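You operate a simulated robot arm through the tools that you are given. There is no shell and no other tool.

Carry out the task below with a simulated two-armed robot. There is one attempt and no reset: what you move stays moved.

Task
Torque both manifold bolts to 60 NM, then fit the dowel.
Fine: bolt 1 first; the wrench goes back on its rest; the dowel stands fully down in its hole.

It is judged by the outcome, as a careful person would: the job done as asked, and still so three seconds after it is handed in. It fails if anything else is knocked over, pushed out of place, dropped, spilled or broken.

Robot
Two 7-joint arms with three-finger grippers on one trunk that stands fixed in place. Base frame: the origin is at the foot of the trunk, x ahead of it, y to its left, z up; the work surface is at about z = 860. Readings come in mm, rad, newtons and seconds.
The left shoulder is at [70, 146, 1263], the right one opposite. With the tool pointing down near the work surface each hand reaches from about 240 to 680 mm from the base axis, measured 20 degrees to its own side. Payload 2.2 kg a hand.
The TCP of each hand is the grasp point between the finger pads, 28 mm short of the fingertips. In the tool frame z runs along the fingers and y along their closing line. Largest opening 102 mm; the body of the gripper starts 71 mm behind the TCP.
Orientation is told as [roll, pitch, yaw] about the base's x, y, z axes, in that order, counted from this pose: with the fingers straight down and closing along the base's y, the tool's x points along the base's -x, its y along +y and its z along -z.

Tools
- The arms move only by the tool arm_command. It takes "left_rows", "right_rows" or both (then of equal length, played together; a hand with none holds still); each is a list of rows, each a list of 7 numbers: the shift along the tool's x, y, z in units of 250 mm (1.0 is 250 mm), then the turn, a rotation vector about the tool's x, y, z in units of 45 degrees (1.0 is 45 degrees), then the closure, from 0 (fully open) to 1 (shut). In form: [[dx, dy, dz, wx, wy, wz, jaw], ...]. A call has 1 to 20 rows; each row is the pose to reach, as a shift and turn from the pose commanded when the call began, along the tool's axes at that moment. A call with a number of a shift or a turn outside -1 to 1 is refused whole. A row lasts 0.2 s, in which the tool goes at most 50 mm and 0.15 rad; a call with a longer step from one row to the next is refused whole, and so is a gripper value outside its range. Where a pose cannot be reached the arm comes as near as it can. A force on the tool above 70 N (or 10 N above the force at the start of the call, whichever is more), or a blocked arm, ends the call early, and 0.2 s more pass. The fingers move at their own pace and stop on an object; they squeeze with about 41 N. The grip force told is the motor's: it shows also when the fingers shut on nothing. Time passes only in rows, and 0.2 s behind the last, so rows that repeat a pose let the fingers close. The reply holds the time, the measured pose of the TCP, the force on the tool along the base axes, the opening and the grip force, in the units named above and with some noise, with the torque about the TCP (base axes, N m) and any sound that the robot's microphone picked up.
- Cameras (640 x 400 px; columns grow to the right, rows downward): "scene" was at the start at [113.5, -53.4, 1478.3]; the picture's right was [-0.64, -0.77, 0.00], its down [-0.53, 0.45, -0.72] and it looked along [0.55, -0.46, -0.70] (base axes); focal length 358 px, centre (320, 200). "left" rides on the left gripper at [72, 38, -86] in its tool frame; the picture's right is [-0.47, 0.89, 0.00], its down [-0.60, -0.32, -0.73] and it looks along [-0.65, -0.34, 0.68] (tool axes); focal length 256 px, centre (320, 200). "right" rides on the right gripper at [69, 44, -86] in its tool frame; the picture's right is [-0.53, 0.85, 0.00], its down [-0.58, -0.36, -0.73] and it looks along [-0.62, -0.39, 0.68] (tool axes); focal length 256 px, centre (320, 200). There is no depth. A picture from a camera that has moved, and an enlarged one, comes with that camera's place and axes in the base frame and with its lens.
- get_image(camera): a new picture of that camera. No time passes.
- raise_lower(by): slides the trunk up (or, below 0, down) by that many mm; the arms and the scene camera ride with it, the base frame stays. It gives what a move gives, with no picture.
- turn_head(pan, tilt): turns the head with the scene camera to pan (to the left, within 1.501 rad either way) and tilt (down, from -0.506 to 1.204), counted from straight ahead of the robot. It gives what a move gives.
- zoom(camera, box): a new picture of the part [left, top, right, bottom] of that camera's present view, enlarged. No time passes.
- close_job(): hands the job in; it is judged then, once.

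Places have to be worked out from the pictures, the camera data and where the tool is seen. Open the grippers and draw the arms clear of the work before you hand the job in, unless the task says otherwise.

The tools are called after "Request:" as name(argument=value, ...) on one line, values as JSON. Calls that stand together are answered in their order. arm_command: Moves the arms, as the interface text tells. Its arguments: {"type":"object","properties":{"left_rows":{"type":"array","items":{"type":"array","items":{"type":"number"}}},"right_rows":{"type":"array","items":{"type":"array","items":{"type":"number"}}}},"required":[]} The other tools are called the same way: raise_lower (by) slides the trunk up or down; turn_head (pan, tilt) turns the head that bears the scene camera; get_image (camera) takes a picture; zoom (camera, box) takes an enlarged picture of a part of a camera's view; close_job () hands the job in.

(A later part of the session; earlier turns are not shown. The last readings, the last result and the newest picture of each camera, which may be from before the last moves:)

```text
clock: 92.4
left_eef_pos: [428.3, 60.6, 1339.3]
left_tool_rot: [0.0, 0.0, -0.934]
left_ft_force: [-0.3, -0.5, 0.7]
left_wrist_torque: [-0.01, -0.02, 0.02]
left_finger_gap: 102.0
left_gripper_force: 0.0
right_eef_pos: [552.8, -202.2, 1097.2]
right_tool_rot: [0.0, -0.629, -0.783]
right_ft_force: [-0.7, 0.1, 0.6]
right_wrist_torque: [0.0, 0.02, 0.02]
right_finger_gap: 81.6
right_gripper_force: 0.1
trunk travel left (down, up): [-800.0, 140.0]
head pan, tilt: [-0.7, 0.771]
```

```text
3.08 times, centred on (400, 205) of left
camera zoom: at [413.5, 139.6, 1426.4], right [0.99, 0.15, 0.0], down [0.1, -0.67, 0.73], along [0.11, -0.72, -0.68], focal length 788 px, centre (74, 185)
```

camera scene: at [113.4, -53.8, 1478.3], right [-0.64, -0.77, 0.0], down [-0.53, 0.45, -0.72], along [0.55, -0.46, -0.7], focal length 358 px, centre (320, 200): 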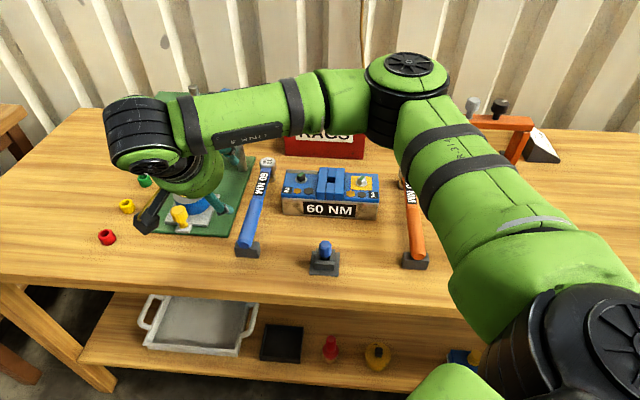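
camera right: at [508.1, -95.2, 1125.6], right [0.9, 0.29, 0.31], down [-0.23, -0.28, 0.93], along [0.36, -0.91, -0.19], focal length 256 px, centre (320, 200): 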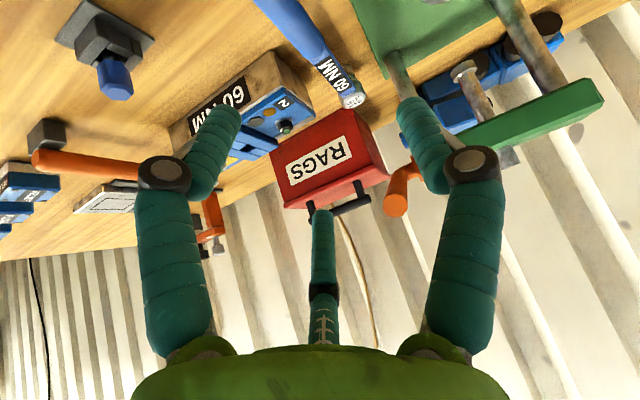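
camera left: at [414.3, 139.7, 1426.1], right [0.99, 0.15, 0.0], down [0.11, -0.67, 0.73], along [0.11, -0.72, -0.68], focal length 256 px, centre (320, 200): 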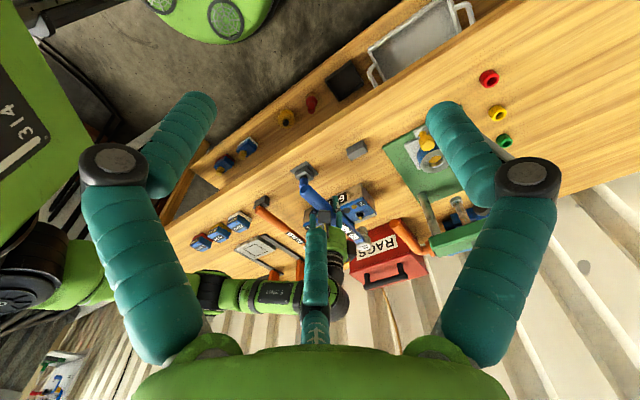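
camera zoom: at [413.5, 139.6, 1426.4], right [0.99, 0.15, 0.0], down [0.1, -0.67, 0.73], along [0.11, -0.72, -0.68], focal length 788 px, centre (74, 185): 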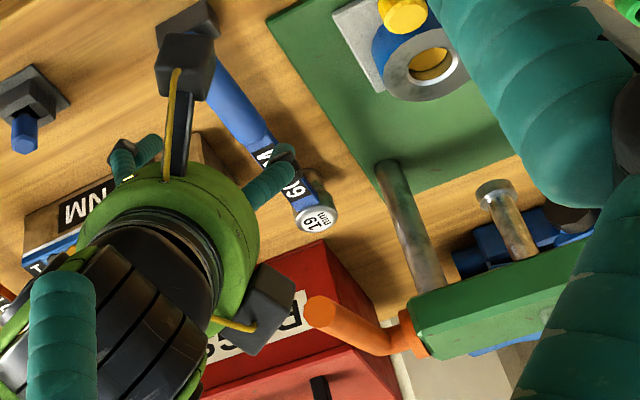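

The lever is up again. I'll swing the hand aside to the right and back to vertical, so the scene camera can compare the lever with its initial look.

Request:
arm_command(right_rows=[[0, -0.06, -0.03, 0, 0.08, 0, 0.2], [0, -0.14, -0.06, 0, 0.18, 0, 0.2], [0, -0.22, -0.1, 0, 0.28, 0, 0.2], [0, -0.31, -0.13, 0, 0.38, 0, 0.2], [0, -0.4, -0.16, 0, 0.48, 0, 0.2], [0, -0.49, -0.18, 0, 0.58, 0, 0.2], [0, -0.57, -0.2, 0, 0.7, 0, 0.2], [0, -0.64, -0.2, 0, 0.8, 0, 0.2], [0, -0.64, -0.2, 0, 0.8, 0, 0.2]])

Request:
zoom(camera="scene", box=[80, 80, 280, 270])

Request:
zoom(camera="scene", box=[200, 80, 280, 160])

Request:
zoom(camera="left", box=[330, 140, 470, 270])

```text
clock: 94.4
left_eef_pos: [427.2, 61.6, 1340.5]
left_tool_rot: [0.0, 0.0, -0.935]
left_ft_force: [-0.6, 0.8, -0.3]
left_wrist_torque: [-0.01, 0.0, 0.0]
left_finger_gap: 102.2
left_gripper_force: 0.1
right_eef_pos: [418.4, -294.0, 1141.7]
right_tool_rot: [-0.001, 0.001, -0.783]
right_ft_force: [0.4, 0.3, -0.4]
right_wrist_torque: [0.0, 0.01, 0.02]
right_finger_gap: 81.6
right_gripper_force: 0.0
trunk travel left (down, up): [-800.0, 140.0]
head pan, tilt: [-0.7, 0.771]
```

```text
2.11 times, centred on (180, 175) of scene
camera zoom: at [113.6, -52.9, 1478.3], right [-0.64, -0.77, 0.0], down [-0.53, 0.45, -0.72], along [0.55, -0.46, -0.7], focal length 753 px, centre (615, 253)
```

zoom: 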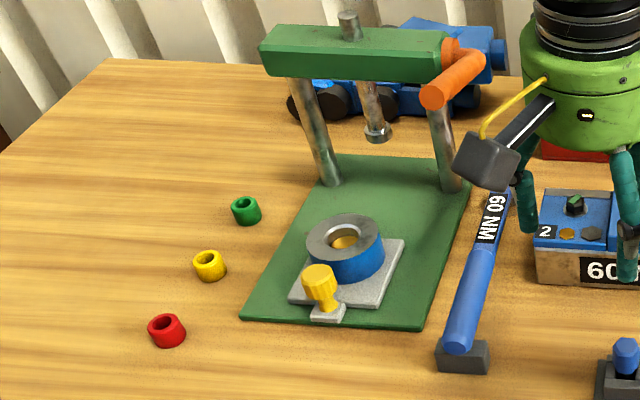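

```text
5.00 times, centred on (240, 120) of scene
camera zoom: at [113.6, -52.9, 1478.3], right [-0.64, -0.77, 0.0], down [-0.53, 0.45, -0.72], along [0.55, -0.46, -0.7], focal length 1788 px, centre (720, 600)
```

zoom: 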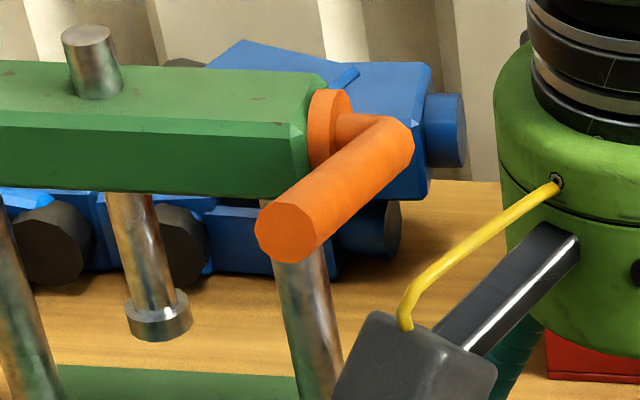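

```text
3.08 times, centred on (400, 205) of left
camera zoom: at [413.8, 140.4, 1426.2], right [0.99, 0.15, 0.0], down [0.1, -0.67, 0.73], along [0.11, -0.72, -0.68], focal length 788 px, centre (74, 185)
```

zoom: 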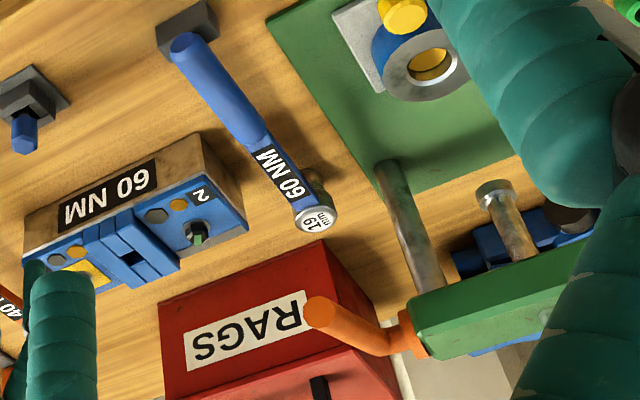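

By comparing the scene picture the lever is now at about +20°, and it started at about +27.6°. I'll tilt the hand nearly level and take the lever end-on, like a three-jaw chuck, to raise it the last 7.6°.

Request:
arm_command(right_rows=[[-0.02, 0.05, 0, 0, -0.1, 0, 0.2], [-0.05, 0.11, -0.01, 0, -0.2, 0, 0.2], [-0.08, 0.17, -0.01, 0, -0.3, 0, 0.2], [-0.11, 0.23, -0.02, 0, -0.4, 0, 0.2], [-0.14, 0.29, -0.02, 0, -0.52, 0, 0.2], [-0.17, 0.35, -0.03, 0, -0.64, 0, 0.2], [-0.2, 0.41, -0.033, 0, -0.77, 0, 0.2], [-0.225, 0.448, -0.033, 0, -0.9, 0, 0.2], [-0.225, 0.448, -0.033, 0, -0.9, 0, 0.2]])

Request:
arm_command(right_rows=[[-0.02, 0.03, 0.03, 0, -0.1, 0, 0.2], [-0.04, 0.06, 0.06, 0, -0.2, 0, 0.2], [-0.06, 0.1, 0.09, 0, -0.3, 0, 0.2], [-0.08, 0.14, 0.12, 0, -0.4, 0, 0.2], [-0.1, 0.18, 0.15, 0, -0.5, 0, 0.2], [-0.12, 0.21, 0.18, 0, -0.6, 0, 0.2], [-0.127, 0.228, 0.203, 0, -0.656, 0, 0.2], [-0.127, 0.228, 0.203, 0, -0.656, 0, 0.2], [-0.127, 0.228, 0.203, 0, -0.656, 0, 0.2]])

Request:
get_image(camera="right")

Request:
zoom(camera="left", box=[300, 140, 470, 290])

Request:
get_image(camera="scene")

```text
clock: 96.4
left_eef_pos: [427.4, 59.7, 1339.7]
left_tool_rot: [0.001, 0.0, -0.934]
left_ft_force: [-0.3, 0.2, -0.1]
left_wrist_torque: [-0.03, 0.0, -0.01]
left_finger_gap: 101.9
left_gripper_force: 0.1
right_eef_pos: [536.3, -254.2, 1149.9]
right_tool_rot: [0.002, -0.708, -0.782]
right_ft_force: [0.3, 0.4, 0.4]
right_wrist_torque: [-0.01, 0.04, 0.01]
right_finger_gap: 81.6
right_gripper_force: 0.0
trunk travel left (down, up): [-800.0, 140.0]
head pan, tilt: [-0.7, 0.771]
```

```text
clock: 98.4
left_eef_pos: [426.7, 61.4, 1340.0]
left_tool_rot: [0.0, 0.0, -0.934]
left_ft_force: [1.1, 0.4, -0.1]
left_wrist_torque: [-0.02, -0.02, 0.01]
left_finger_gap: 102.1
left_gripper_force: 0.1
right_eef_pos: [618.7, -253.8, 1130.2]
right_tool_rot: [0.001, -1.222, -0.782]
right_ft_force: [-0.7, 0.4, 0.2]
right_wrist_torque: [-0.01, 0.0, -0.03]
right_finger_gap: 81.5
right_gripper_force: 0.0
trunk travel left (down, up): [-800.0, 140.0]
head pan, tilt: [-0.7, 0.771]
```

```text
taken
camera right: at [575.8, -149.6, 1093.8], right [0.73, 0.47, 0.5], down [-0.6, 0.09, 0.79], along [0.33, -0.88, 0.35], focal length 256 px, centre (320, 200)
```

right: 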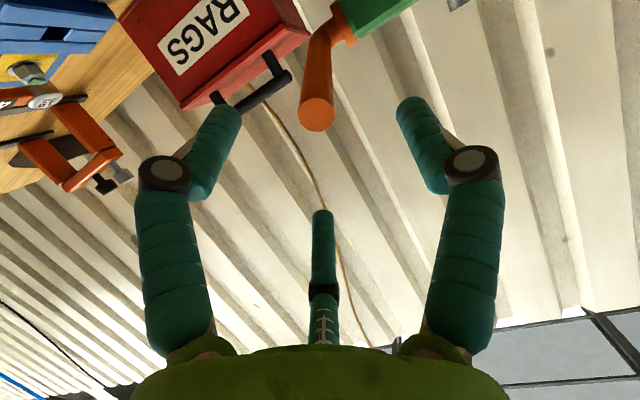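

```text
2.67 times, centred on (385, 215) of left
camera zoom: at [413.5, 140.1, 1426.3], right [0.99, 0.15, 0.0], down [0.1, -0.67, 0.73], along [0.11, -0.72, -0.68], focal length 683 px, centre (147, 160)
```

zoom: 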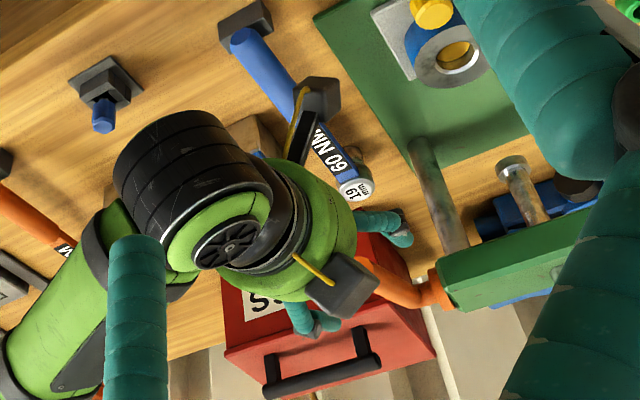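

```text
taken
camera scene: at [113.4, -53.3, 1478.3], right [-0.64, -0.77, 0.0], down [-0.53, 0.45, -0.72], along [0.55, -0.46, -0.7], focal length 358 px, centre (320, 200)
```

scene: 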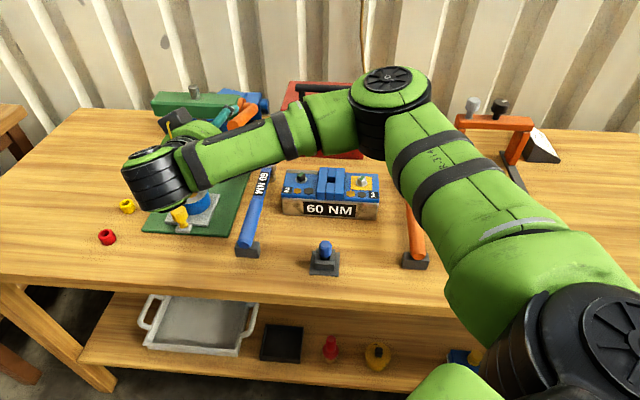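

The lever's end face is almost exactly on the hand's axis, about 70 mm ahead. I'll advance 92 mm so the fingers surround its last 22 mm.

Request:
arm_command(right_rows=[[0, 0, 0.06, 0, 0, 0, 0.2], [0, 0, 0.12, 0, 0, 0, 0.2], [0, 0, 0.18, 0, 0, 0, 0.2], [0, 0, 0.24, 0, 0, 0, 0.2], [0, 0, 0.3, 0, 0, 0, 0.2], [0, 0, 0.35, 0, 0, 0, 0.2], [0, 0, 0.368, 0, 0, 0, 0.2], [0, 0, 0.368, 0, 0, 0, 0.2], [0, 0, 0.368, 0, 0, 0, 0.2]])

Request:
get_image(camera="right")

Request:
zoom(camera="left", box=[300, 140, 470, 290])

```text
clock: 100.4
left_eef_pos: [425.8, 61.4, 1339.6]
left_tool_rot: [-0.001, 0.0, -0.935]
left_ft_force: [0.3, -0.2, -0.2]
left_wrist_torque: [0.03, 0.0, -0.02]
left_finger_gap: 101.9
left_gripper_force: 0.2
right_eef_pos: [679.1, -315.5, 1098.2]
right_tool_rot: [0.001, -1.222, -0.784]
right_ft_force: [-0.2, 0.0, -0.2]
right_wrist_torque: [0.0, -0.01, -0.02]
right_finger_gap: 81.4
right_gripper_force: 0.1
trunk travel left (down, up): [-800.0, 140.0]
head pan, tilt: [-0.7, 0.771]
```

```text
taken
camera right: at [636.0, -211.1, 1061.9], right [0.73, 0.47, 0.5], down [-0.6, 0.09, 0.79], along [0.33, -0.88, 0.35], focal length 256 px, centre (320, 200)
```

right: 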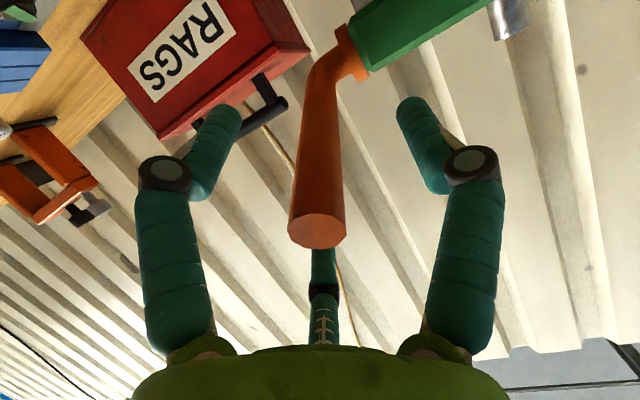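

```text
2.67 times, centred on (385, 215) of left
camera zoom: at [413.6, 140.0, 1426.3], right [0.99, 0.15, 0.0], down [0.1, -0.67, 0.73], along [0.11, -0.72, -0.68], focal length 683 px, centre (147, 160)
```

zoom: 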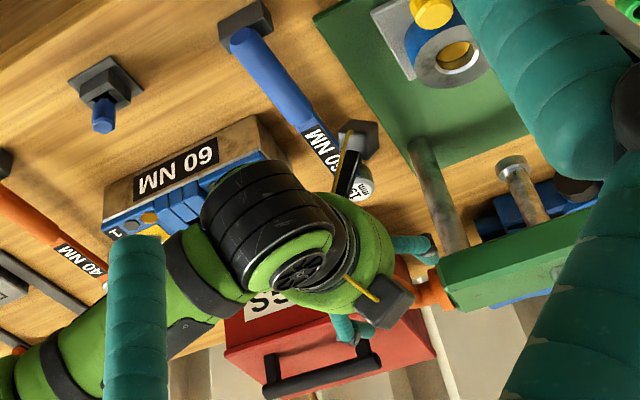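

The lever's end is inside the finger cage and coaxial. I'll close on it and swing it up about 7.8° around its pivot, turning the hand with it.

Request:
arm_command(right_rows=[[0, 0, 0, 0, 0, 0, 0.5], [0, 0, 0, 0, 0, 0, 0.8], [0, 0, 0, 0, 0, 0, 0.9], [0, 0, 0, 0, 0, 0, 0.9], [-0.0193, 0, 0.001, 0, 0.043, 0, 0.9], [-0.0387, 0, 0.002, 0, 0.087, 0, 0.9], [-0.058, 0, 0.003, 0, 0.13, 0, 0.9], [-0.0774, 0, 0.0038, 0, 0.173, 0, 0.9], [-0.0774, 0, 0.0038, 0, 0.173, 0, 0.9], [-0.0774, 0, 0.0038, 0, 0.173, 0, 0.9]])

Request:
get_image(camera="right")

Request:
zoom(camera="scene", box=[200, 80, 280, 160])

```text
clock: 102.6
left_eef_pos: [426.7, 59.1, 1340.0]
left_tool_rot: [0.001, 0.0, -0.935]
left_ft_force: [0.3, -0.5, -0.8]
left_wrist_torque: [-0.03, -0.03, -0.01]
left_finger_gap: 101.9
left_gripper_force: 0.0
right_eef_pos: [682.8, -322.3, 1116.7]
right_tool_rot: [0.001, -1.087, -0.785]
right_ft_force: [-2.7, -7.2, -1.5]
right_wrist_torque: [-1.17, -1.39, 0.74]
right_finger_gap: 24.0
right_gripper_force: 44.8
trunk travel left (down, up): [-800.0, 140.0]
head pan, tilt: [-0.7, 0.771]
```

```text
taken
camera right: at [637.5, -215.1, 1096.1], right [0.77, 0.42, 0.47], down [-0.53, 0.01, 0.85], along [0.36, -0.91, 0.23], focal length 256 px, centre (320, 200)
```

right: 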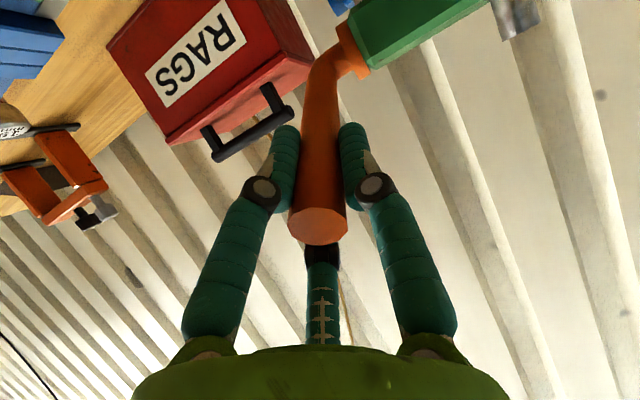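

```text
5.00 times, centred on (240, 120) of scene
camera zoom: at [112.5, -55.5, 1478.2], right [-0.64, -0.77, 0.0], down [-0.53, 0.45, -0.72], along [0.55, -0.46, -0.7], focal length 1788 px, centre (720, 600)
```

zoom: 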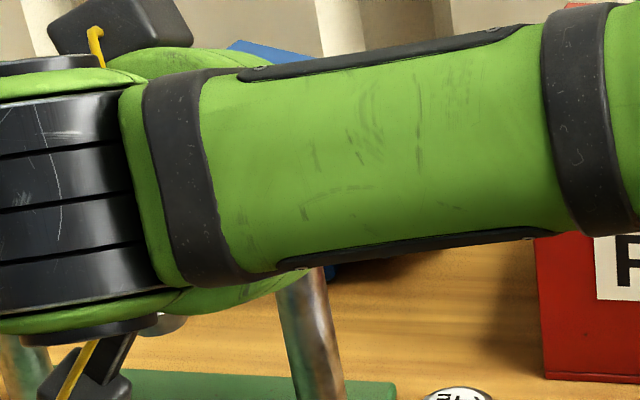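

The lever is held on its true diameter (24 mm) and rose 18 mm at the grip. I'll open, back straight off along the fingers, and compare again.

Request:
arm_command(right_rows=[[0, 0, 0, 0, 0, 0, 0.6], [0, 0, 0, 0, 0, 0, 0.2], [0, 0, 0, 0, 0, 0, 0.2], [0, 0, -0.06, 0, 0, 0, 0.2], [0, 0, -0.14, 0, 0, 0, 0.2], [0, 0, -0.24, 0, 0, 0, 0.2], [0, 0, -0.34, 0, 0, 0, 0.2], [0, 0, -0.44, 0, 0, 0, 0.2], [0, -0.06, -0.5, 0, 0.1, 0, 0.2], [0, -0.16, -0.56, 0, 0.2, 0, 0.2], [0, -0.28, -0.6, 0, 0.3, 0, 0.2], [0, -0.4, -0.62, 0, 0.4, 0, 0.2], [0, -0.52, -0.64, 0, 0.5, 0, 0.2], [0, -0.6, -0.66, 0, 0.6, 0, 0.2], [0, -0.6, -0.66, 0, 0.6, 0, 0.2]])

Request:
zoom(camera="scene", box=[80, 80, 280, 270])

Request:
zoom(camera="scene", box=[200, 80, 280, 160])

```text
clock: 105.8
left_eef_pos: [426.5, 60.9, 1340.4]
left_tool_rot: [0.001, 0.0, -0.934]
left_ft_force: [-0.3, 0.5, -0.4]
left_wrist_torque: [-0.03, 0.01, 0.01]
left_finger_gap: 102.1
left_gripper_force: 0.1
right_eef_pos: [474.3, -324.7, 1195.6]
right_tool_rot: [-0.002, -0.614, -0.781]
right_ft_force: [-0.4, 0.4, -0.4]
right_wrist_torque: [0.01, 0.02, 0.0]
right_finger_gap: 81.5
right_gripper_force: 0.0
trunk travel left (down, up): [-800.0, 140.0]
head pan, tilt: [-0.7, 0.771]
```

```text
2.11 times, centred on (180, 175) of scene
camera zoom: at [113.9, -52.9, 1478.3], right [-0.64, -0.77, 0.0], down [-0.53, 0.45, -0.72], along [0.55, -0.46, -0.7], focal length 753 px, centre (615, 253)
```

zoom: 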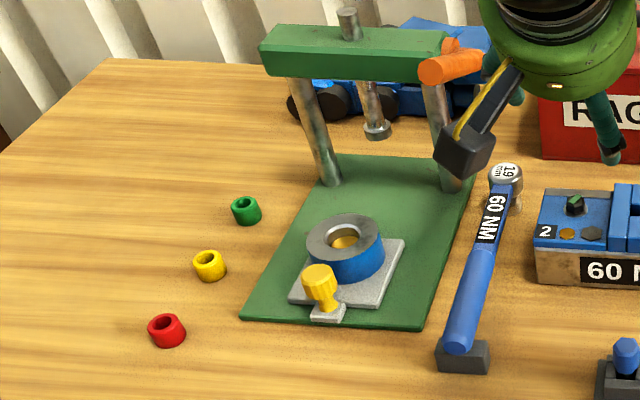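

```text
5.00 times, centred on (240, 120) of scene
camera zoom: at [113.9, -52.9, 1478.3], right [-0.64, -0.77, 0.0], down [-0.53, 0.45, -0.72], along [0.55, -0.46, -0.7], focal length 1788 px, centre (720, 600)
```

zoom: 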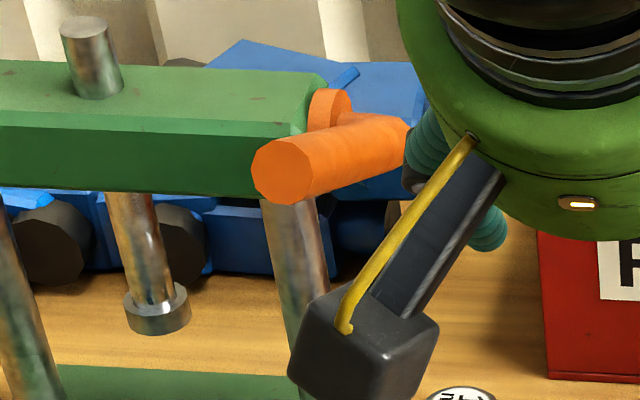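

The lever's picture now matches the initial one, and the wrench's too. Next is the dowel: I'll bring the hand back to vertical and over it.

Request:
arm_command(right_rows=[[0, 0, 0, 0, 0.15, 0, 0.2], [0, 0, 0, 0, 0.3, 0, 0.2], [0, 0, 0, 0, 0.45, 0, 0.2], [0, 0, 0, 0, 0.6, 0, 0.2], [0, 0, 0, 0, 0.74, 0, 0.2], [0, 0, 0, 0, 0.783, 0, 0.2], [0, 0, 0, 0, 0.783, 0, 0.2]])

Request:
get_image(camera="right")

Request:
get_image(camera="scene")

```text
clock: 107.4
left_eef_pos: [426.6, 60.5, 1339.0]
left_tool_rot: [0.0, 0.0, -0.934]
left_ft_force: [0.8, -0.5, -0.5]
left_wrist_torque: [0.01, 0.01, -0.01]
left_finger_gap: 102.2
left_gripper_force: 0.0
right_eef_pos: [474.4, -323.7, 1195.2]
right_tool_rot: [-0.001, 0.002, -0.784]
right_ft_force: [0.4, 0.8, 0.0]
right_wrist_torque: [0.06, 0.01, 0.02]
right_finger_gap: 81.5
right_gripper_force: 0.0
trunk travel left (down, up): [-800.0, 140.0]
head pan, tilt: [-0.7, 0.771]
```

```text
taken
camera right: at [457.5, -244.1, 1279.3], right [0.97, 0.22, 0.0], down [0.15, -0.67, 0.73], along [0.16, -0.71, -0.68], focal length 256 px, centre (320, 200)
```

right: 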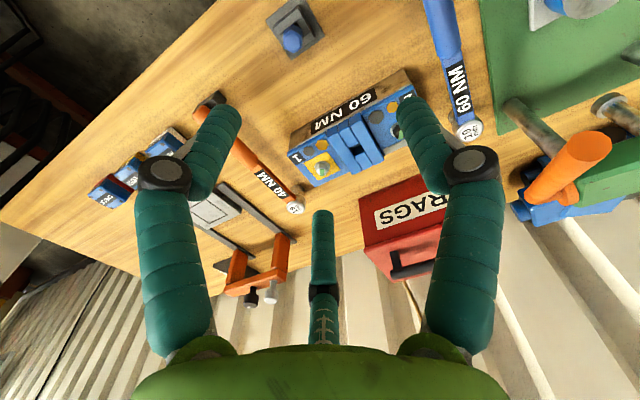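

```text
taken
camera scene: at [113.3, -53.4, 1478.3], right [-0.64, -0.77, 0.0], down [-0.53, 0.45, -0.72], along [0.55, -0.46, -0.7], focal length 358 px, centre (320, 200)
```

scene: 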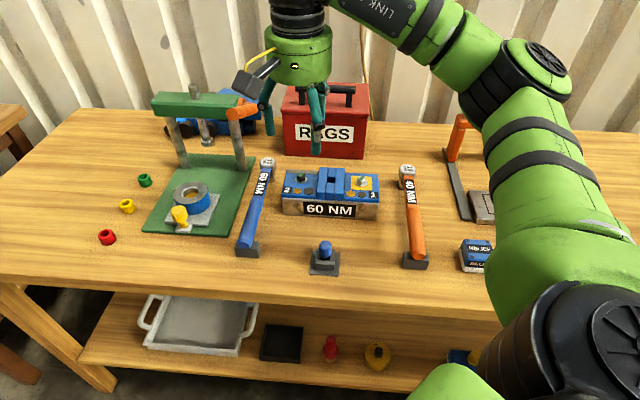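

Everything else on the bench looks as at the start. I'll study the dowel, its stand and the hole from the available views.

Request:
zoom(camera="scene", box=[300, 230, 350, 280])

Request:
zoom(camera="left", box=[280, 150, 330, 200])

Request:
zoom(camera="right", box=[255, 0, 335, 65])

Request:
zoom(camera="scene", box=[310, 160, 350, 200])

Request:
zoom(camera="right", box=[330, 120, 390, 180])

Request:
zoom(camera="left", box=[320, 185, 380, 235])

```text
8.00 times, centred on (325, 255) of scene
camera zoom: at [113.3, -53.4, 1478.3], right [-0.64, -0.77, 0.0], down [-0.53, 0.45, -0.72], along [0.55, -0.46, -0.7], focal length 2861 px, centre (280, -240)
```

zoom: 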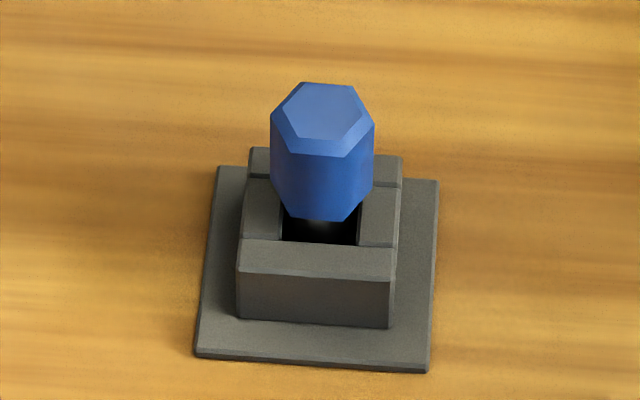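

```text
8.00 times, centred on (305, 175) of left
camera zoom: at [413.4, 140.0, 1426.4], right [0.99, 0.15, 0.0], down [0.1, -0.67, 0.73], along [0.11, -0.72, -0.68], focal length 2048 px, centre (440, 400)
```

zoom: 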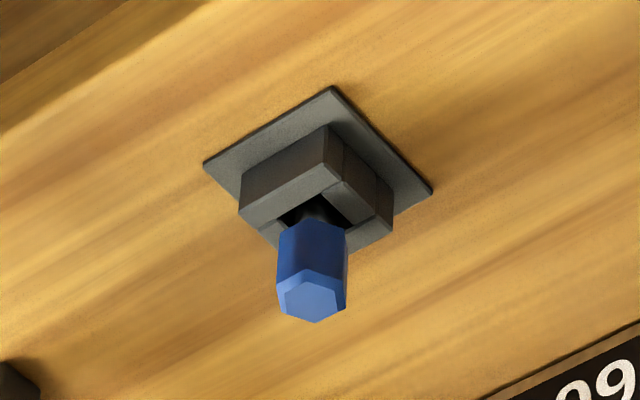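

```text
6.15 times, centred on (295, 32) of right
camera zoom: at [457.5, -244.1, 1279.3], right [0.97, 0.22, 0.0], down [0.15, -0.67, 0.73], along [0.16, -0.71, -0.68], focal length 1575 px, centre (474, 1231)
```

zoom: 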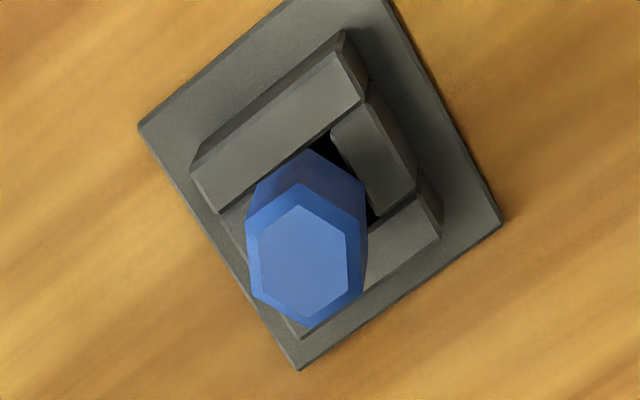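

```text
10.00 times, centred on (330, 180) of scene
camera zoom: at [113.3, -53.4, 1478.3], right [-0.64, -0.77, 0.0], down [-0.53, 0.45, -0.72], along [0.55, -0.46, -0.7], focal length 3576 px, centre (220, 400)
```

zoom: 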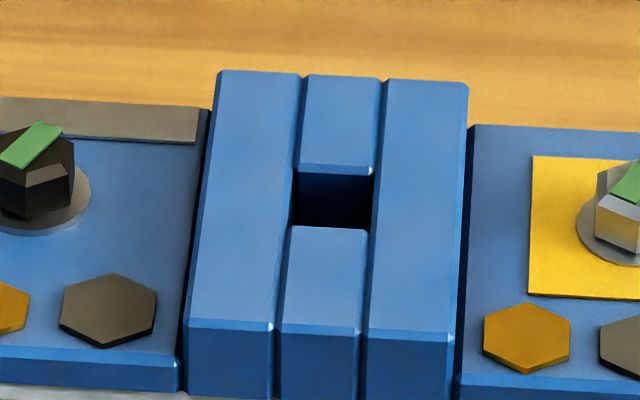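

```text
6.67 times, centred on (360, 150) of right
camera zoom: at [457.5, -244.1, 1279.3], right [0.97, 0.22, 0.0], down [0.15, -0.67, 0.73], along [0.16, -0.71, -0.68], focal length 1707 px, centre (53, 533)
```

zoom: 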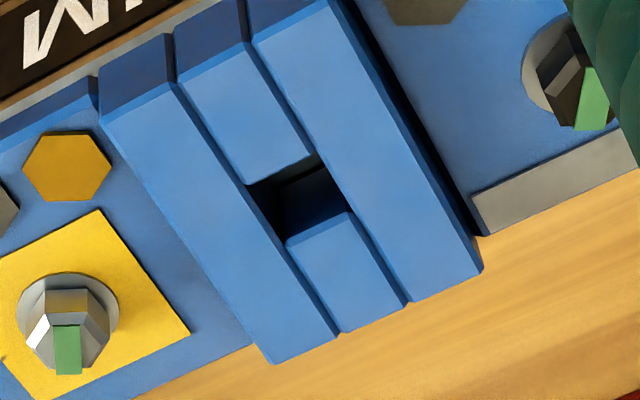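

```text
8.00 times, centred on (350, 210) of left
camera zoom: at [413.4, 140.0, 1426.4], right [0.99, 0.15, 0.0], down [0.1, -0.67, 0.73], along [0.11, -0.72, -0.68], focal length 2048 px, centre (80, 120)
```

zoom: 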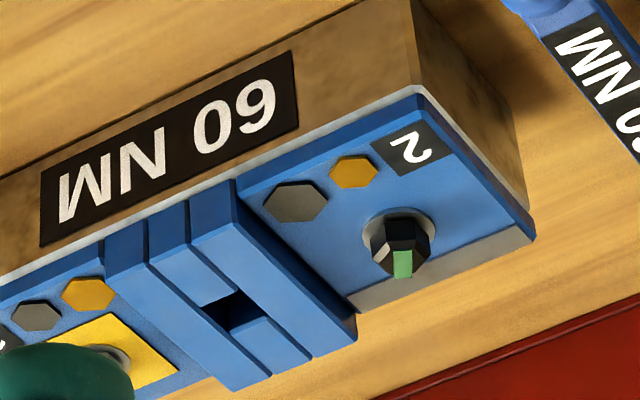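

The dowel has a blue hex knob (z≈897–926) on a dark shank, standing in a square-holed stand (top z≈884) at about (446,-347). The matching square hole in the manifold is near (571,-472), top z≈940. For the three fingers to meet three flats I'll turn the hand to yaw -15° and go above the dowel.

Request:
arm_command(right_rows=[[0.002, -0.02, 0.06, 0, 0, -0.08, 0.35], [0.004, -0.04, 0.15, 0, 0, -0.17, 0.35], [0.006, -0.06, 0.24, 0, 0, -0.26, 0.35], [0.008, -0.08, 0.33, 0, 0, -0.35, 0.35], [0.01, -0.1, 0.42, 0, 0, -0.44, 0.35], [0.012, -0.12, 0.5, 0, 0, -0.53, 0.35], [0.013, -0.14, 0.58, 0, 0, -0.61, 0.35], [0.013, -0.148, 0.64, 0, 0, -0.665, 0.35], [0.013, -0.148, 0.66, 0, 0, -0.665, 0.35], [0.013, -0.148, 0.66, 0, 0, -0.665, 0.35], [0.013, -0.148, 0.66, 0, 0, -0.665, 0.35]])

Request:
get_image(camera="right")

Request:
zoom(camera="left", box=[250, 140, 350, 240])

Request:
zoom(camera="scene", box=[260, 170, 390, 290])

```text
clock: 109.8
left_eef_pos: [426.8, 61.3, 1340.0]
left_tool_rot: [0.001, 0.0, -0.933]
left_ft_force: [0.5, -0.4, 0.8]
left_wrist_torque: [0.0, -0.01, 0.0]
left_finger_gap: 101.9
left_gripper_force: 0.0
right_eef_pos: [446.8, -347.8, 1029.3]
right_tool_rot: [0.0, 0.0, -0.26]
right_ft_force: [-0.2, 0.7, -0.6]
right_wrist_torque: [0.04, -0.01, 0.04]
right_finger_gap: 66.1
right_gripper_force: 0.0
trunk travel left (down, up): [-800.0, 140.0]
head pan, tilt: [-0.7, 0.771]
```

```text
taken
camera right: at [391.0, -288.5, 1114.2], right [0.73, 0.68, 0.0], down [0.46, -0.5, 0.73], along [0.5, -0.54, -0.68], focal length 256 px, centre (320, 200)
```

right: 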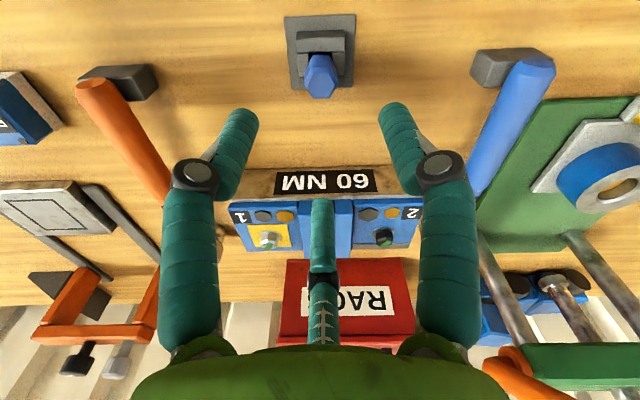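

```text
4.00 times, centred on (300, 190) of left
camera zoom: at [413.6, 140.0, 1426.3], right [0.99, 0.15, 0.0], down [0.1, -0.67, 0.73], along [0.11, -0.72, -0.68], focal length 1024 px, centre (400, 240)
```

zoom: 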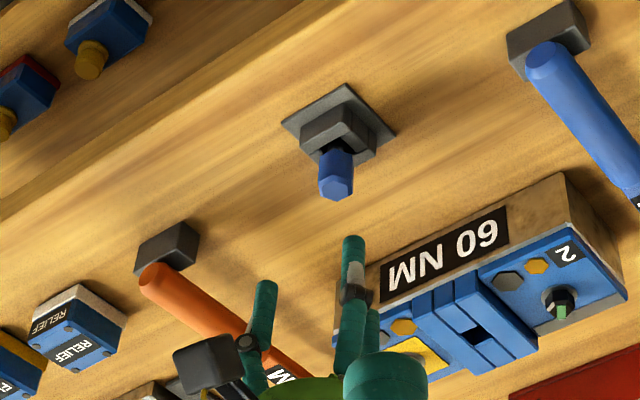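

```text
3.33 times, centred on (325, 230) of scene
camera zoom: at [113.5, -53.4, 1478.3], right [-0.64, -0.77, 0.0], down [-0.53, 0.45, -0.72], along [0.55, -0.46, -0.7], focal length 1192 px, centre (303, 100)
```

zoom: 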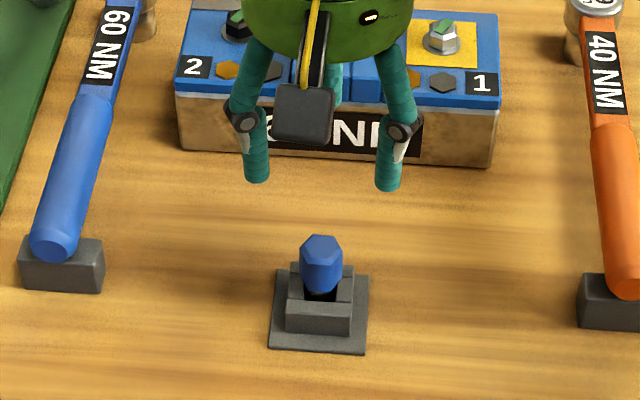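

The dowel sits almost under the hand's axis. I'll zoom the wrist view to refine the alignment.

Request:
zoom(camera="right", box=[275, 10, 370, 110])

```text
4.00 times, centred on (322, 60) of right
camera zoom: at [391.0, -288.5, 1114.2], right [0.73, 0.68, 0.0], down [0.46, -0.5, 0.73], along [0.5, -0.54, -0.68], focal length 1024 px, centre (310, 760)
```

zoom: 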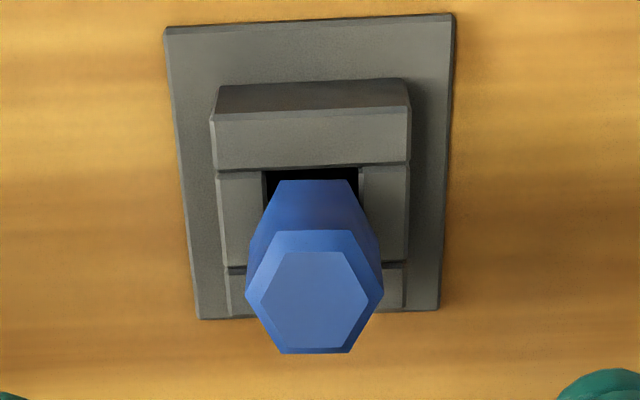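

The dowel is about 1.5 mm to one side and perhaps 1.5–3 mm nearer me. I'll correct half of the depth and descend to z≈960, then measure again.

Request:
arm_command(right_rows=[[0.002, 0.008, 0.05, 0, 0, 0, 0.35], [0.002, 0.008, 0.11, 0, 0, 0, 0.35], [0.002, 0.008, 0.17, 0, 0, 0, 0.35], [0.002, 0.008, 0.23, 0, 0, 0, 0.35], [0.002, 0.008, 0.277, 0, 0, 0, 0.35], [0.002, 0.008, 0.277, 0, 0, 0, 0.35], [0.002, 0.008, 0.277, 0, 0, 0, 0.35]])

Request:
get_image(camera="right")

Request:
zoom(camera="right", box=[260, 70, 380, 190])

Request:
zoom(camera="left", box=[270, 150, 330, 210])

```text
clock: 111.4
left_eef_pos: [426.8, 61.5, 1339.2]
left_tool_rot: [0.001, 0.0, -0.934]
left_ft_force: [0.2, 0.1, 0.3]
left_wrist_torque: [0.02, 0.01, 0.0]
left_finger_gap: 102.0
left_gripper_force: 0.0
right_eef_pos: [447.3, -346.1, 960.1]
right_tool_rot: [0.0, 0.0, -0.259]
right_ft_force: [-0.7, 0.2, 0.5]
right_wrist_torque: [0.0, 0.01, 0.02]
right_finger_gap: 66.3
right_gripper_force: 0.1
trunk travel left (down, up): [-800.0, 140.0]
head pan, tilt: [-0.7, 0.771]
```

```text
taken
camera right: at [392.3, -286.7, 1044.5], right [0.73, 0.68, 0.0], down [0.46, -0.5, 0.73], along [0.5, -0.54, -0.68], focal length 256 px, centre (320, 200)
```

right: 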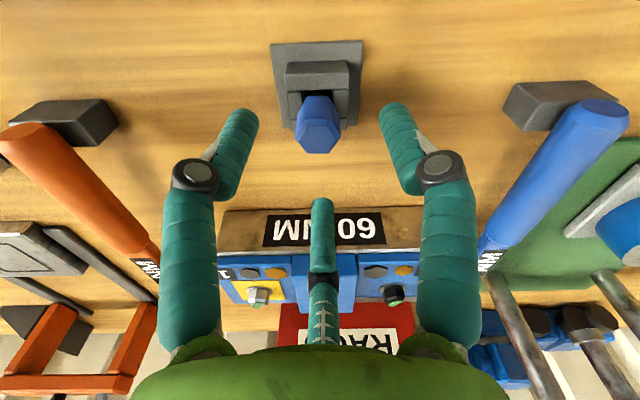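

```text
3.33 times, centred on (320, 130) of right
camera zoom: at [392.3, -286.7, 1044.5], right [0.73, 0.68, 0.0], down [0.46, -0.5, 0.73], along [0.5, -0.54, -0.68], focal length 853 px, centre (320, 433)
```

zoom: 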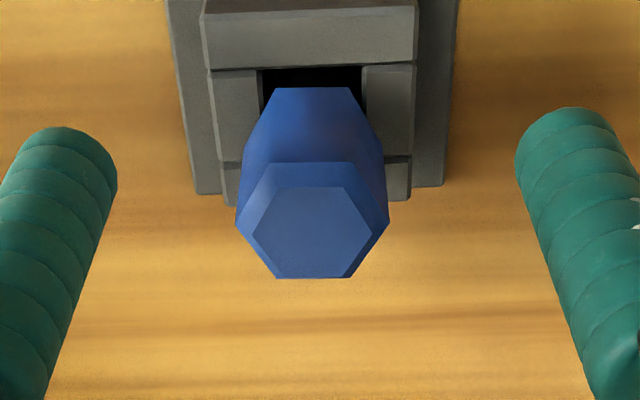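

```text
6.67 times, centred on (300, 180) of left
camera zoom: at [413.5, 140.0, 1426.3], right [0.99, 0.15, 0.0], down [0.1, -0.67, 0.73], along [0.11, -0.72, -0.68], focal length 1707 px, centre (453, 333)
```

zoom: 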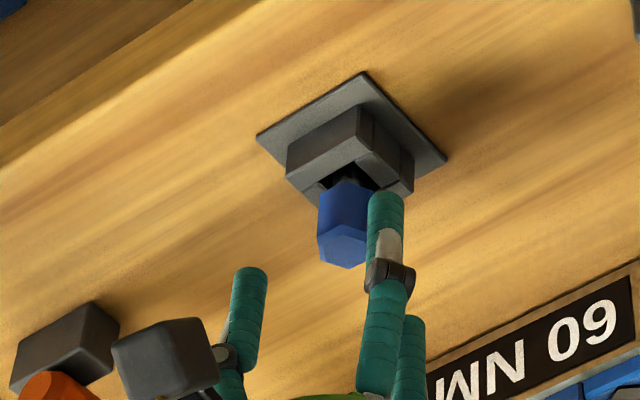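

The calibration agrees with the fingertips. I'll descend to z≈936 so the knob is between the fingertips, and judge its centring directly against the fingers.

Request:
arm_command(right_rows=[[0.003, -0.001, 0.03, 0, 0, 0, 0.35], [0.003, -0.001, 0.06, 0, 0, 0, 0.35], [0.003, -0.001, 0.096, 0, 0, 0, 0.35], [0.003, -0.001, 0.096, 0, 0, 0, 0.35], [0.003, -0.001, 0.096, 0, 0, 0, 0.35]])

Request:
zoom(camera="right", box=[220, 80, 420, 220])

Request:
zoom(camera="scene", box=[280, 190, 380, 280])

Request:
zoom(camera="left", box=[270, 150, 330, 210])

```text
clock: 112.6
left_eef_pos: [427.4, 61.9, 1340.2]
left_tool_rot: [0.0, 0.0, -0.933]
left_ft_force: [0.7, 0.5, -0.3]
left_wrist_torque: [0.03, -0.01, 0.0]
left_finger_gap: 101.9
left_gripper_force: 0.0
right_eef_pos: [447.0, -345.3, 935.1]
right_tool_rot: [0.0, 0.0, -0.261]
right_ft_force: [0.6, 0.0, -0.8]
right_wrist_torque: [0.02, -0.04, 0.0]
right_finger_gap: 66.2
right_gripper_force: 0.1
trunk travel left (down, up): [-800.0, 140.0]
head pan, tilt: [-0.7, 0.771]
```

```text
2.86 times, centred on (320, 150) of right
camera zoom: at [390.7, -286.1, 1020.8], right [0.73, 0.68, 0.0], down [0.46, -0.5, 0.73], along [0.5, -0.54, -0.68], focal length 731 px, centre (320, 343)
```

zoom: 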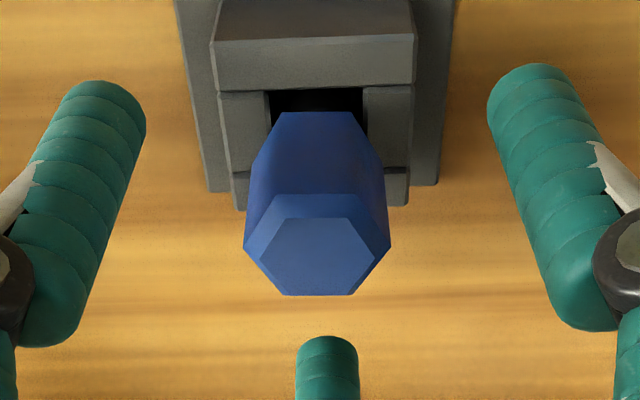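

```text
4.44 times, centred on (330, 235) of scene
camera zoom: at [113.4, -53.3, 1478.3], right [-0.64, -0.77, 0.0], down [-0.53, 0.45, -0.72], along [0.55, -0.46, -0.7], focal length 1589 px, centre (276, 44)
```

zoom: 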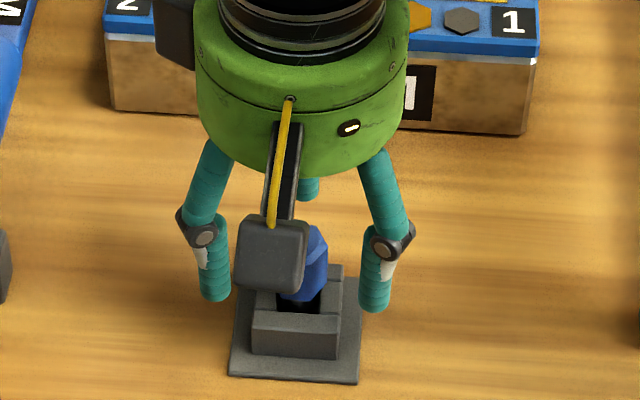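

```text
6.67 times, centred on (300, 180) of left
camera zoom: at [413.5, 140.0, 1426.3], right [0.99, 0.15, 0.0], down [0.1, -0.67, 0.73], along [0.11, -0.72, -0.68], focal length 1707 px, centre (453, 333)
```

zoom: 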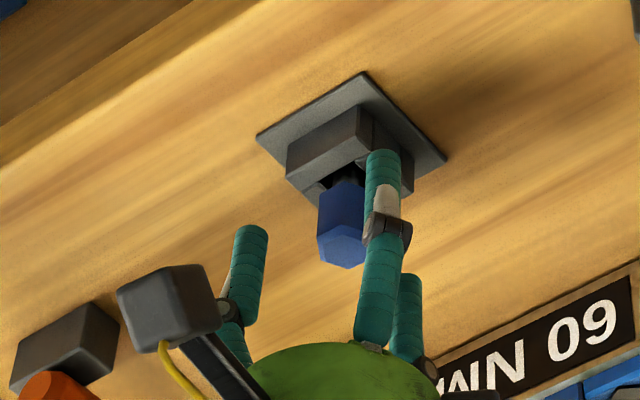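

The knob is centred sideways but about 2.5–3 mm nearer to me than the hand's axis. I'll shift 2.5 mm and lower to z≈918, which keeps the fingertips above the stand.

Request:
arm_command(right_rows=[[0.0084, 0.0052, 0, 0, 0, 0, 0.35], [0.0084, 0.0052, 0.02, 0, 0, 0, 0.35], [0.0084, 0.0052, 0.04, 0, 0, 0, 0.35], [0.0084, 0.0052, 0.06, 0, 0, 0, 0.35], [0.0084, 0.0052, 0.068, 0, 0, 0, 0.35], [0.0084, 0.0052, 0.068, 0, 0, 0, 0.35]])

Request:
zoom(camera="right", box=[220, 80, 420, 220])

Request:
zoom(camera="left", box=[270, 150, 330, 210])

```text
clock: 114.0
left_eef_pos: [426.0, 60.6, 1340.5]
left_tool_rot: [0.0, 0.001, -0.934]
left_ft_force: [0.1, -0.1, 0.9]
left_wrist_torque: [-0.04, 0.0, -0.01]
left_finger_gap: 101.8
left_gripper_force: 0.0
right_eef_pos: [445.0, -343.9, 919.2]
right_tool_rot: [0.001, -0.001, -0.264]
right_ft_force: [0.3, -0.9, -1.1]
right_wrist_torque: [0.03, 0.03, 0.03]
right_finger_gap: 66.1
right_gripper_force: 0.0
trunk travel left (down, up): [-800.0, 140.0]
head pan, tilt: [-0.7, 0.771]
```

```text
2.86 times, centred on (320, 150) of right
camera zoom: at [389.9, -284.0, 1003.9], right [0.73, 0.68, 0.0], down [0.46, -0.5, 0.73], along [0.5, -0.54, -0.68], focal length 731 px, centre (320, 343)
```

zoom: 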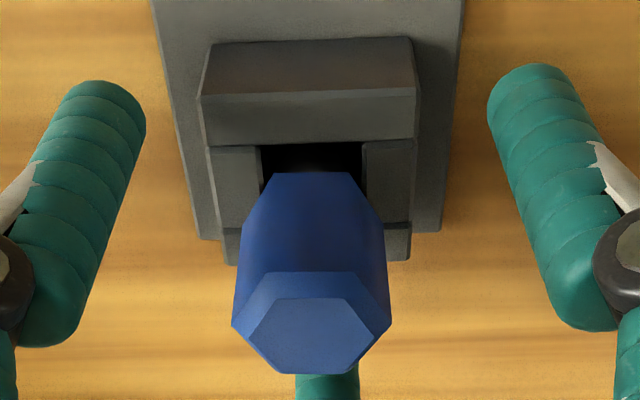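

```text
6.67 times, centred on (300, 180) of left
camera zoom: at [413.6, 140.0, 1426.3], right [0.99, 0.15, 0.0], down [0.1, -0.67, 0.73], along [0.11, -0.72, -0.68], focal length 1707 px, centre (453, 333)
```

zoom: 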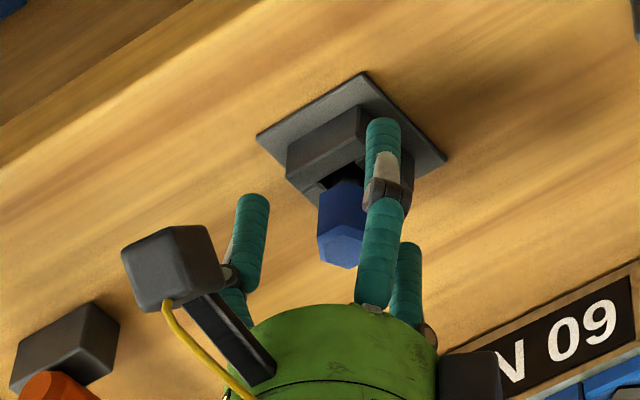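

The knob's centre is now within about 1 mm of the hand's axis. I'll nudge 0.8 mm and close the fingers on it.

Request:
arm_command(right_rows=[[0.003, 0, 0, 0, 0, 0, 0.35], [0.003, 0, 0, 0, 0, 0, 0.5], [0.003, 0, 0, 0, 0, 0, 0.65], [0.003, 0, 0, 0, 0, 0, 0.75], [0.003, 0, 0, 0, 0, 0, 0.85], [0.003, 0, 0, 0, 0, 0, 0.95], [0.003, 0, 0, 0, 0, 0, 0.95], [0.003, 0, 0, 0, 0, 0, 0.95]])

Request:
zoom(camera="right", box=[220, 80, 420, 220])

Request:
zoom(camera="left", box=[270, 150, 330, 210])

```text
clock: 115.8
left_eef_pos: [427.1, 61.9, 1339.7]
left_tool_rot: [-0.001, -0.001, -0.934]
left_ft_force: [-0.3, -0.6, 1.0]
left_wrist_torque: [-0.02, 0.04, 0.01]
left_finger_gap: 101.8
left_gripper_force: 0.1
right_eef_pos: [444.2, -342.6, 920.3]
right_tool_rot: [0.0, 0.002, -0.259]
right_ft_force: [1.4, -2.6, 1.4]
right_wrist_torque: [-0.12, -0.05, -0.01]
right_finger_gap: 24.0
right_gripper_force: 40.7
trunk travel left (down, up): [-800.0, 140.0]
head pan, tilt: [-0.7, 0.771]
```

```text
2.86 times, centred on (320, 150) of right
camera zoom: at [389.5, -284.3, 1004.9], right [0.73, 0.68, 0.0], down [0.46, -0.5, 0.73], along [0.5, -0.54, -0.68], focal length 731 px, centre (320, 343)
```

zoom: 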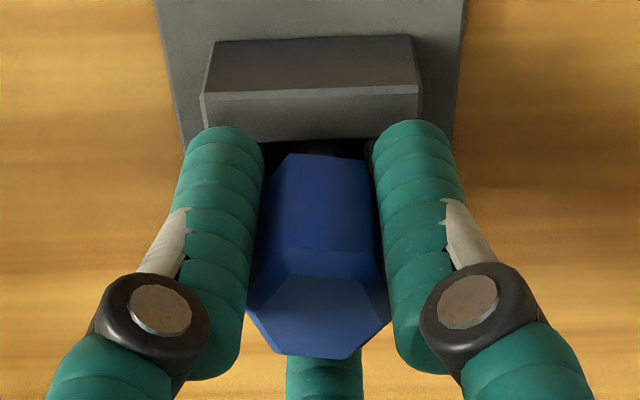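

```text
6.67 times, centred on (300, 180) of left
camera zoom: at [413.7, 139.5, 1426.3], right [0.99, 0.15, 0.0], down [0.1, -0.67, 0.73], along [0.11, -0.72, -0.68], focal length 1707 px, centre (453, 333)
```

zoom: 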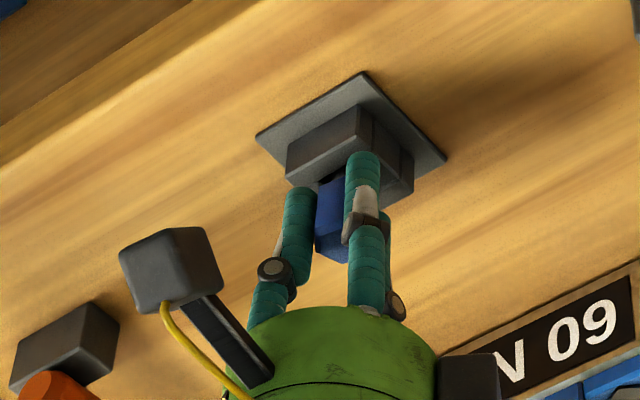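

The knob is gripped on its flats (24.0 mm, 41 N). I'll lift the dowel slowly 20 mm and check that it comes out straight and the stand stays put.

Request:
arm_command(right_rows=[[0, 0, -0.016, 0, 0, 0, 0.95], [0, 0, -0.032, 0, 0, 0, 0.95], [0, 0, -0.048, 0, 0, 0, 0.95], [0, 0, -0.064, 0, 0, 0, 0.95], [0, 0, -0.08, 0, 0, 0, 0.95], [0, 0, -0.08, 0, 0, 0, 0.95], [0, 0, -0.08, 0, 0, 0, 0.95]])

Request:
get_image(camera="right")

Request:
zoom(camera="left", box=[270, 150, 330, 210])

Request:
zoom(camera="scene", box=[280, 190, 380, 290])

```text
clock: 117.4
left_eef_pos: [427.5, 60.9, 1339.8]
left_tool_rot: [-0.001, 0.0, -0.935]
left_ft_force: [0.4, 0.0, -0.5]
left_wrist_torque: [-0.01, -0.04, 0.01]
left_finger_gap: 102.0
left_gripper_force: 0.1
right_eef_pos: [444.7, -343.3, 939.5]
right_tool_rot: [-0.001, 0.001, -0.261]
right_ft_force: [-0.3, -0.3, -0.4]
right_wrist_torque: [-0.02, 0.0, 0.01]
right_finger_gap: 23.9
right_gripper_force: 40.9
trunk travel left (down, up): [-800.0, 140.0]
head pan, tilt: [-0.7, 0.771]
```

```text
taken
camera right: at [388.9, -284.0, 1024.6], right [0.73, 0.68, 0.0], down [0.46, -0.5, 0.73], along [0.5, -0.54, -0.68], focal length 256 px, centre (320, 200)
```

right: 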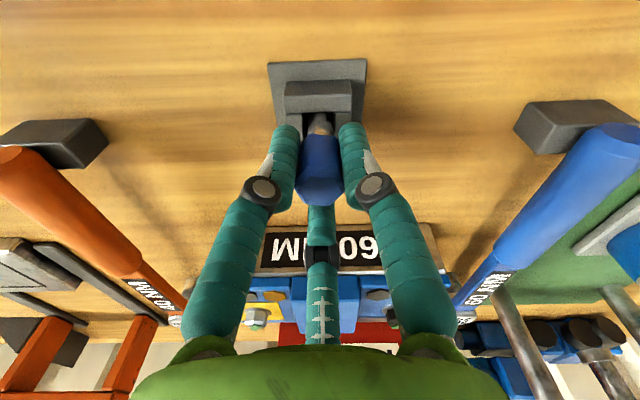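

```text
6.67 times, centred on (300, 180) of left
camera zoom: at [413.7, 140.0, 1426.3], right [0.99, 0.15, 0.0], down [0.1, -0.67, 0.73], along [0.11, -0.72, -0.68], focal length 1707 px, centre (453, 333)
```

zoom: 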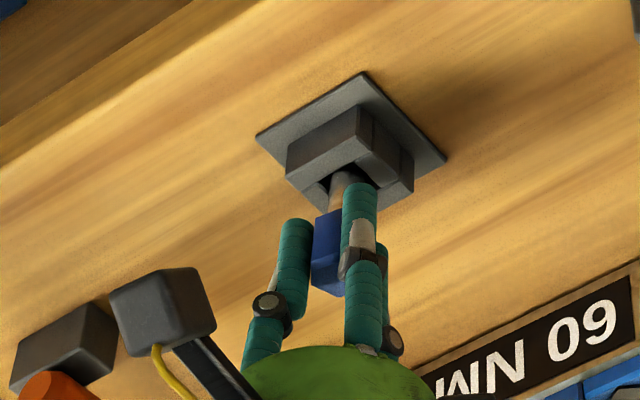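

```text
4.00 times, centred on (330, 240) of scene
camera zoom: at [113.5, -53.4, 1478.3], right [-0.64, -0.77, 0.0], down [-0.53, 0.45, -0.72], along [0.55, -0.46, -0.7], focal length 1430 px, centre (280, 40)
```

zoom: 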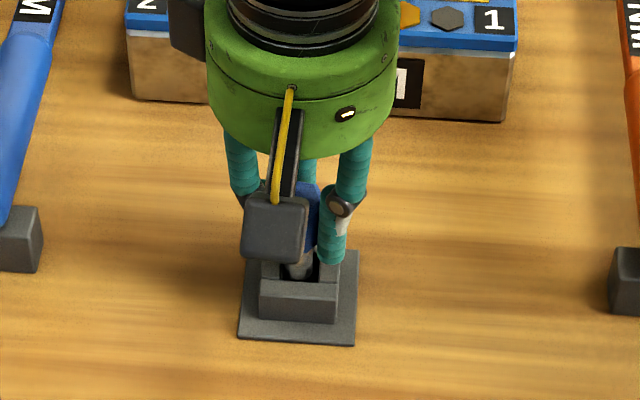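

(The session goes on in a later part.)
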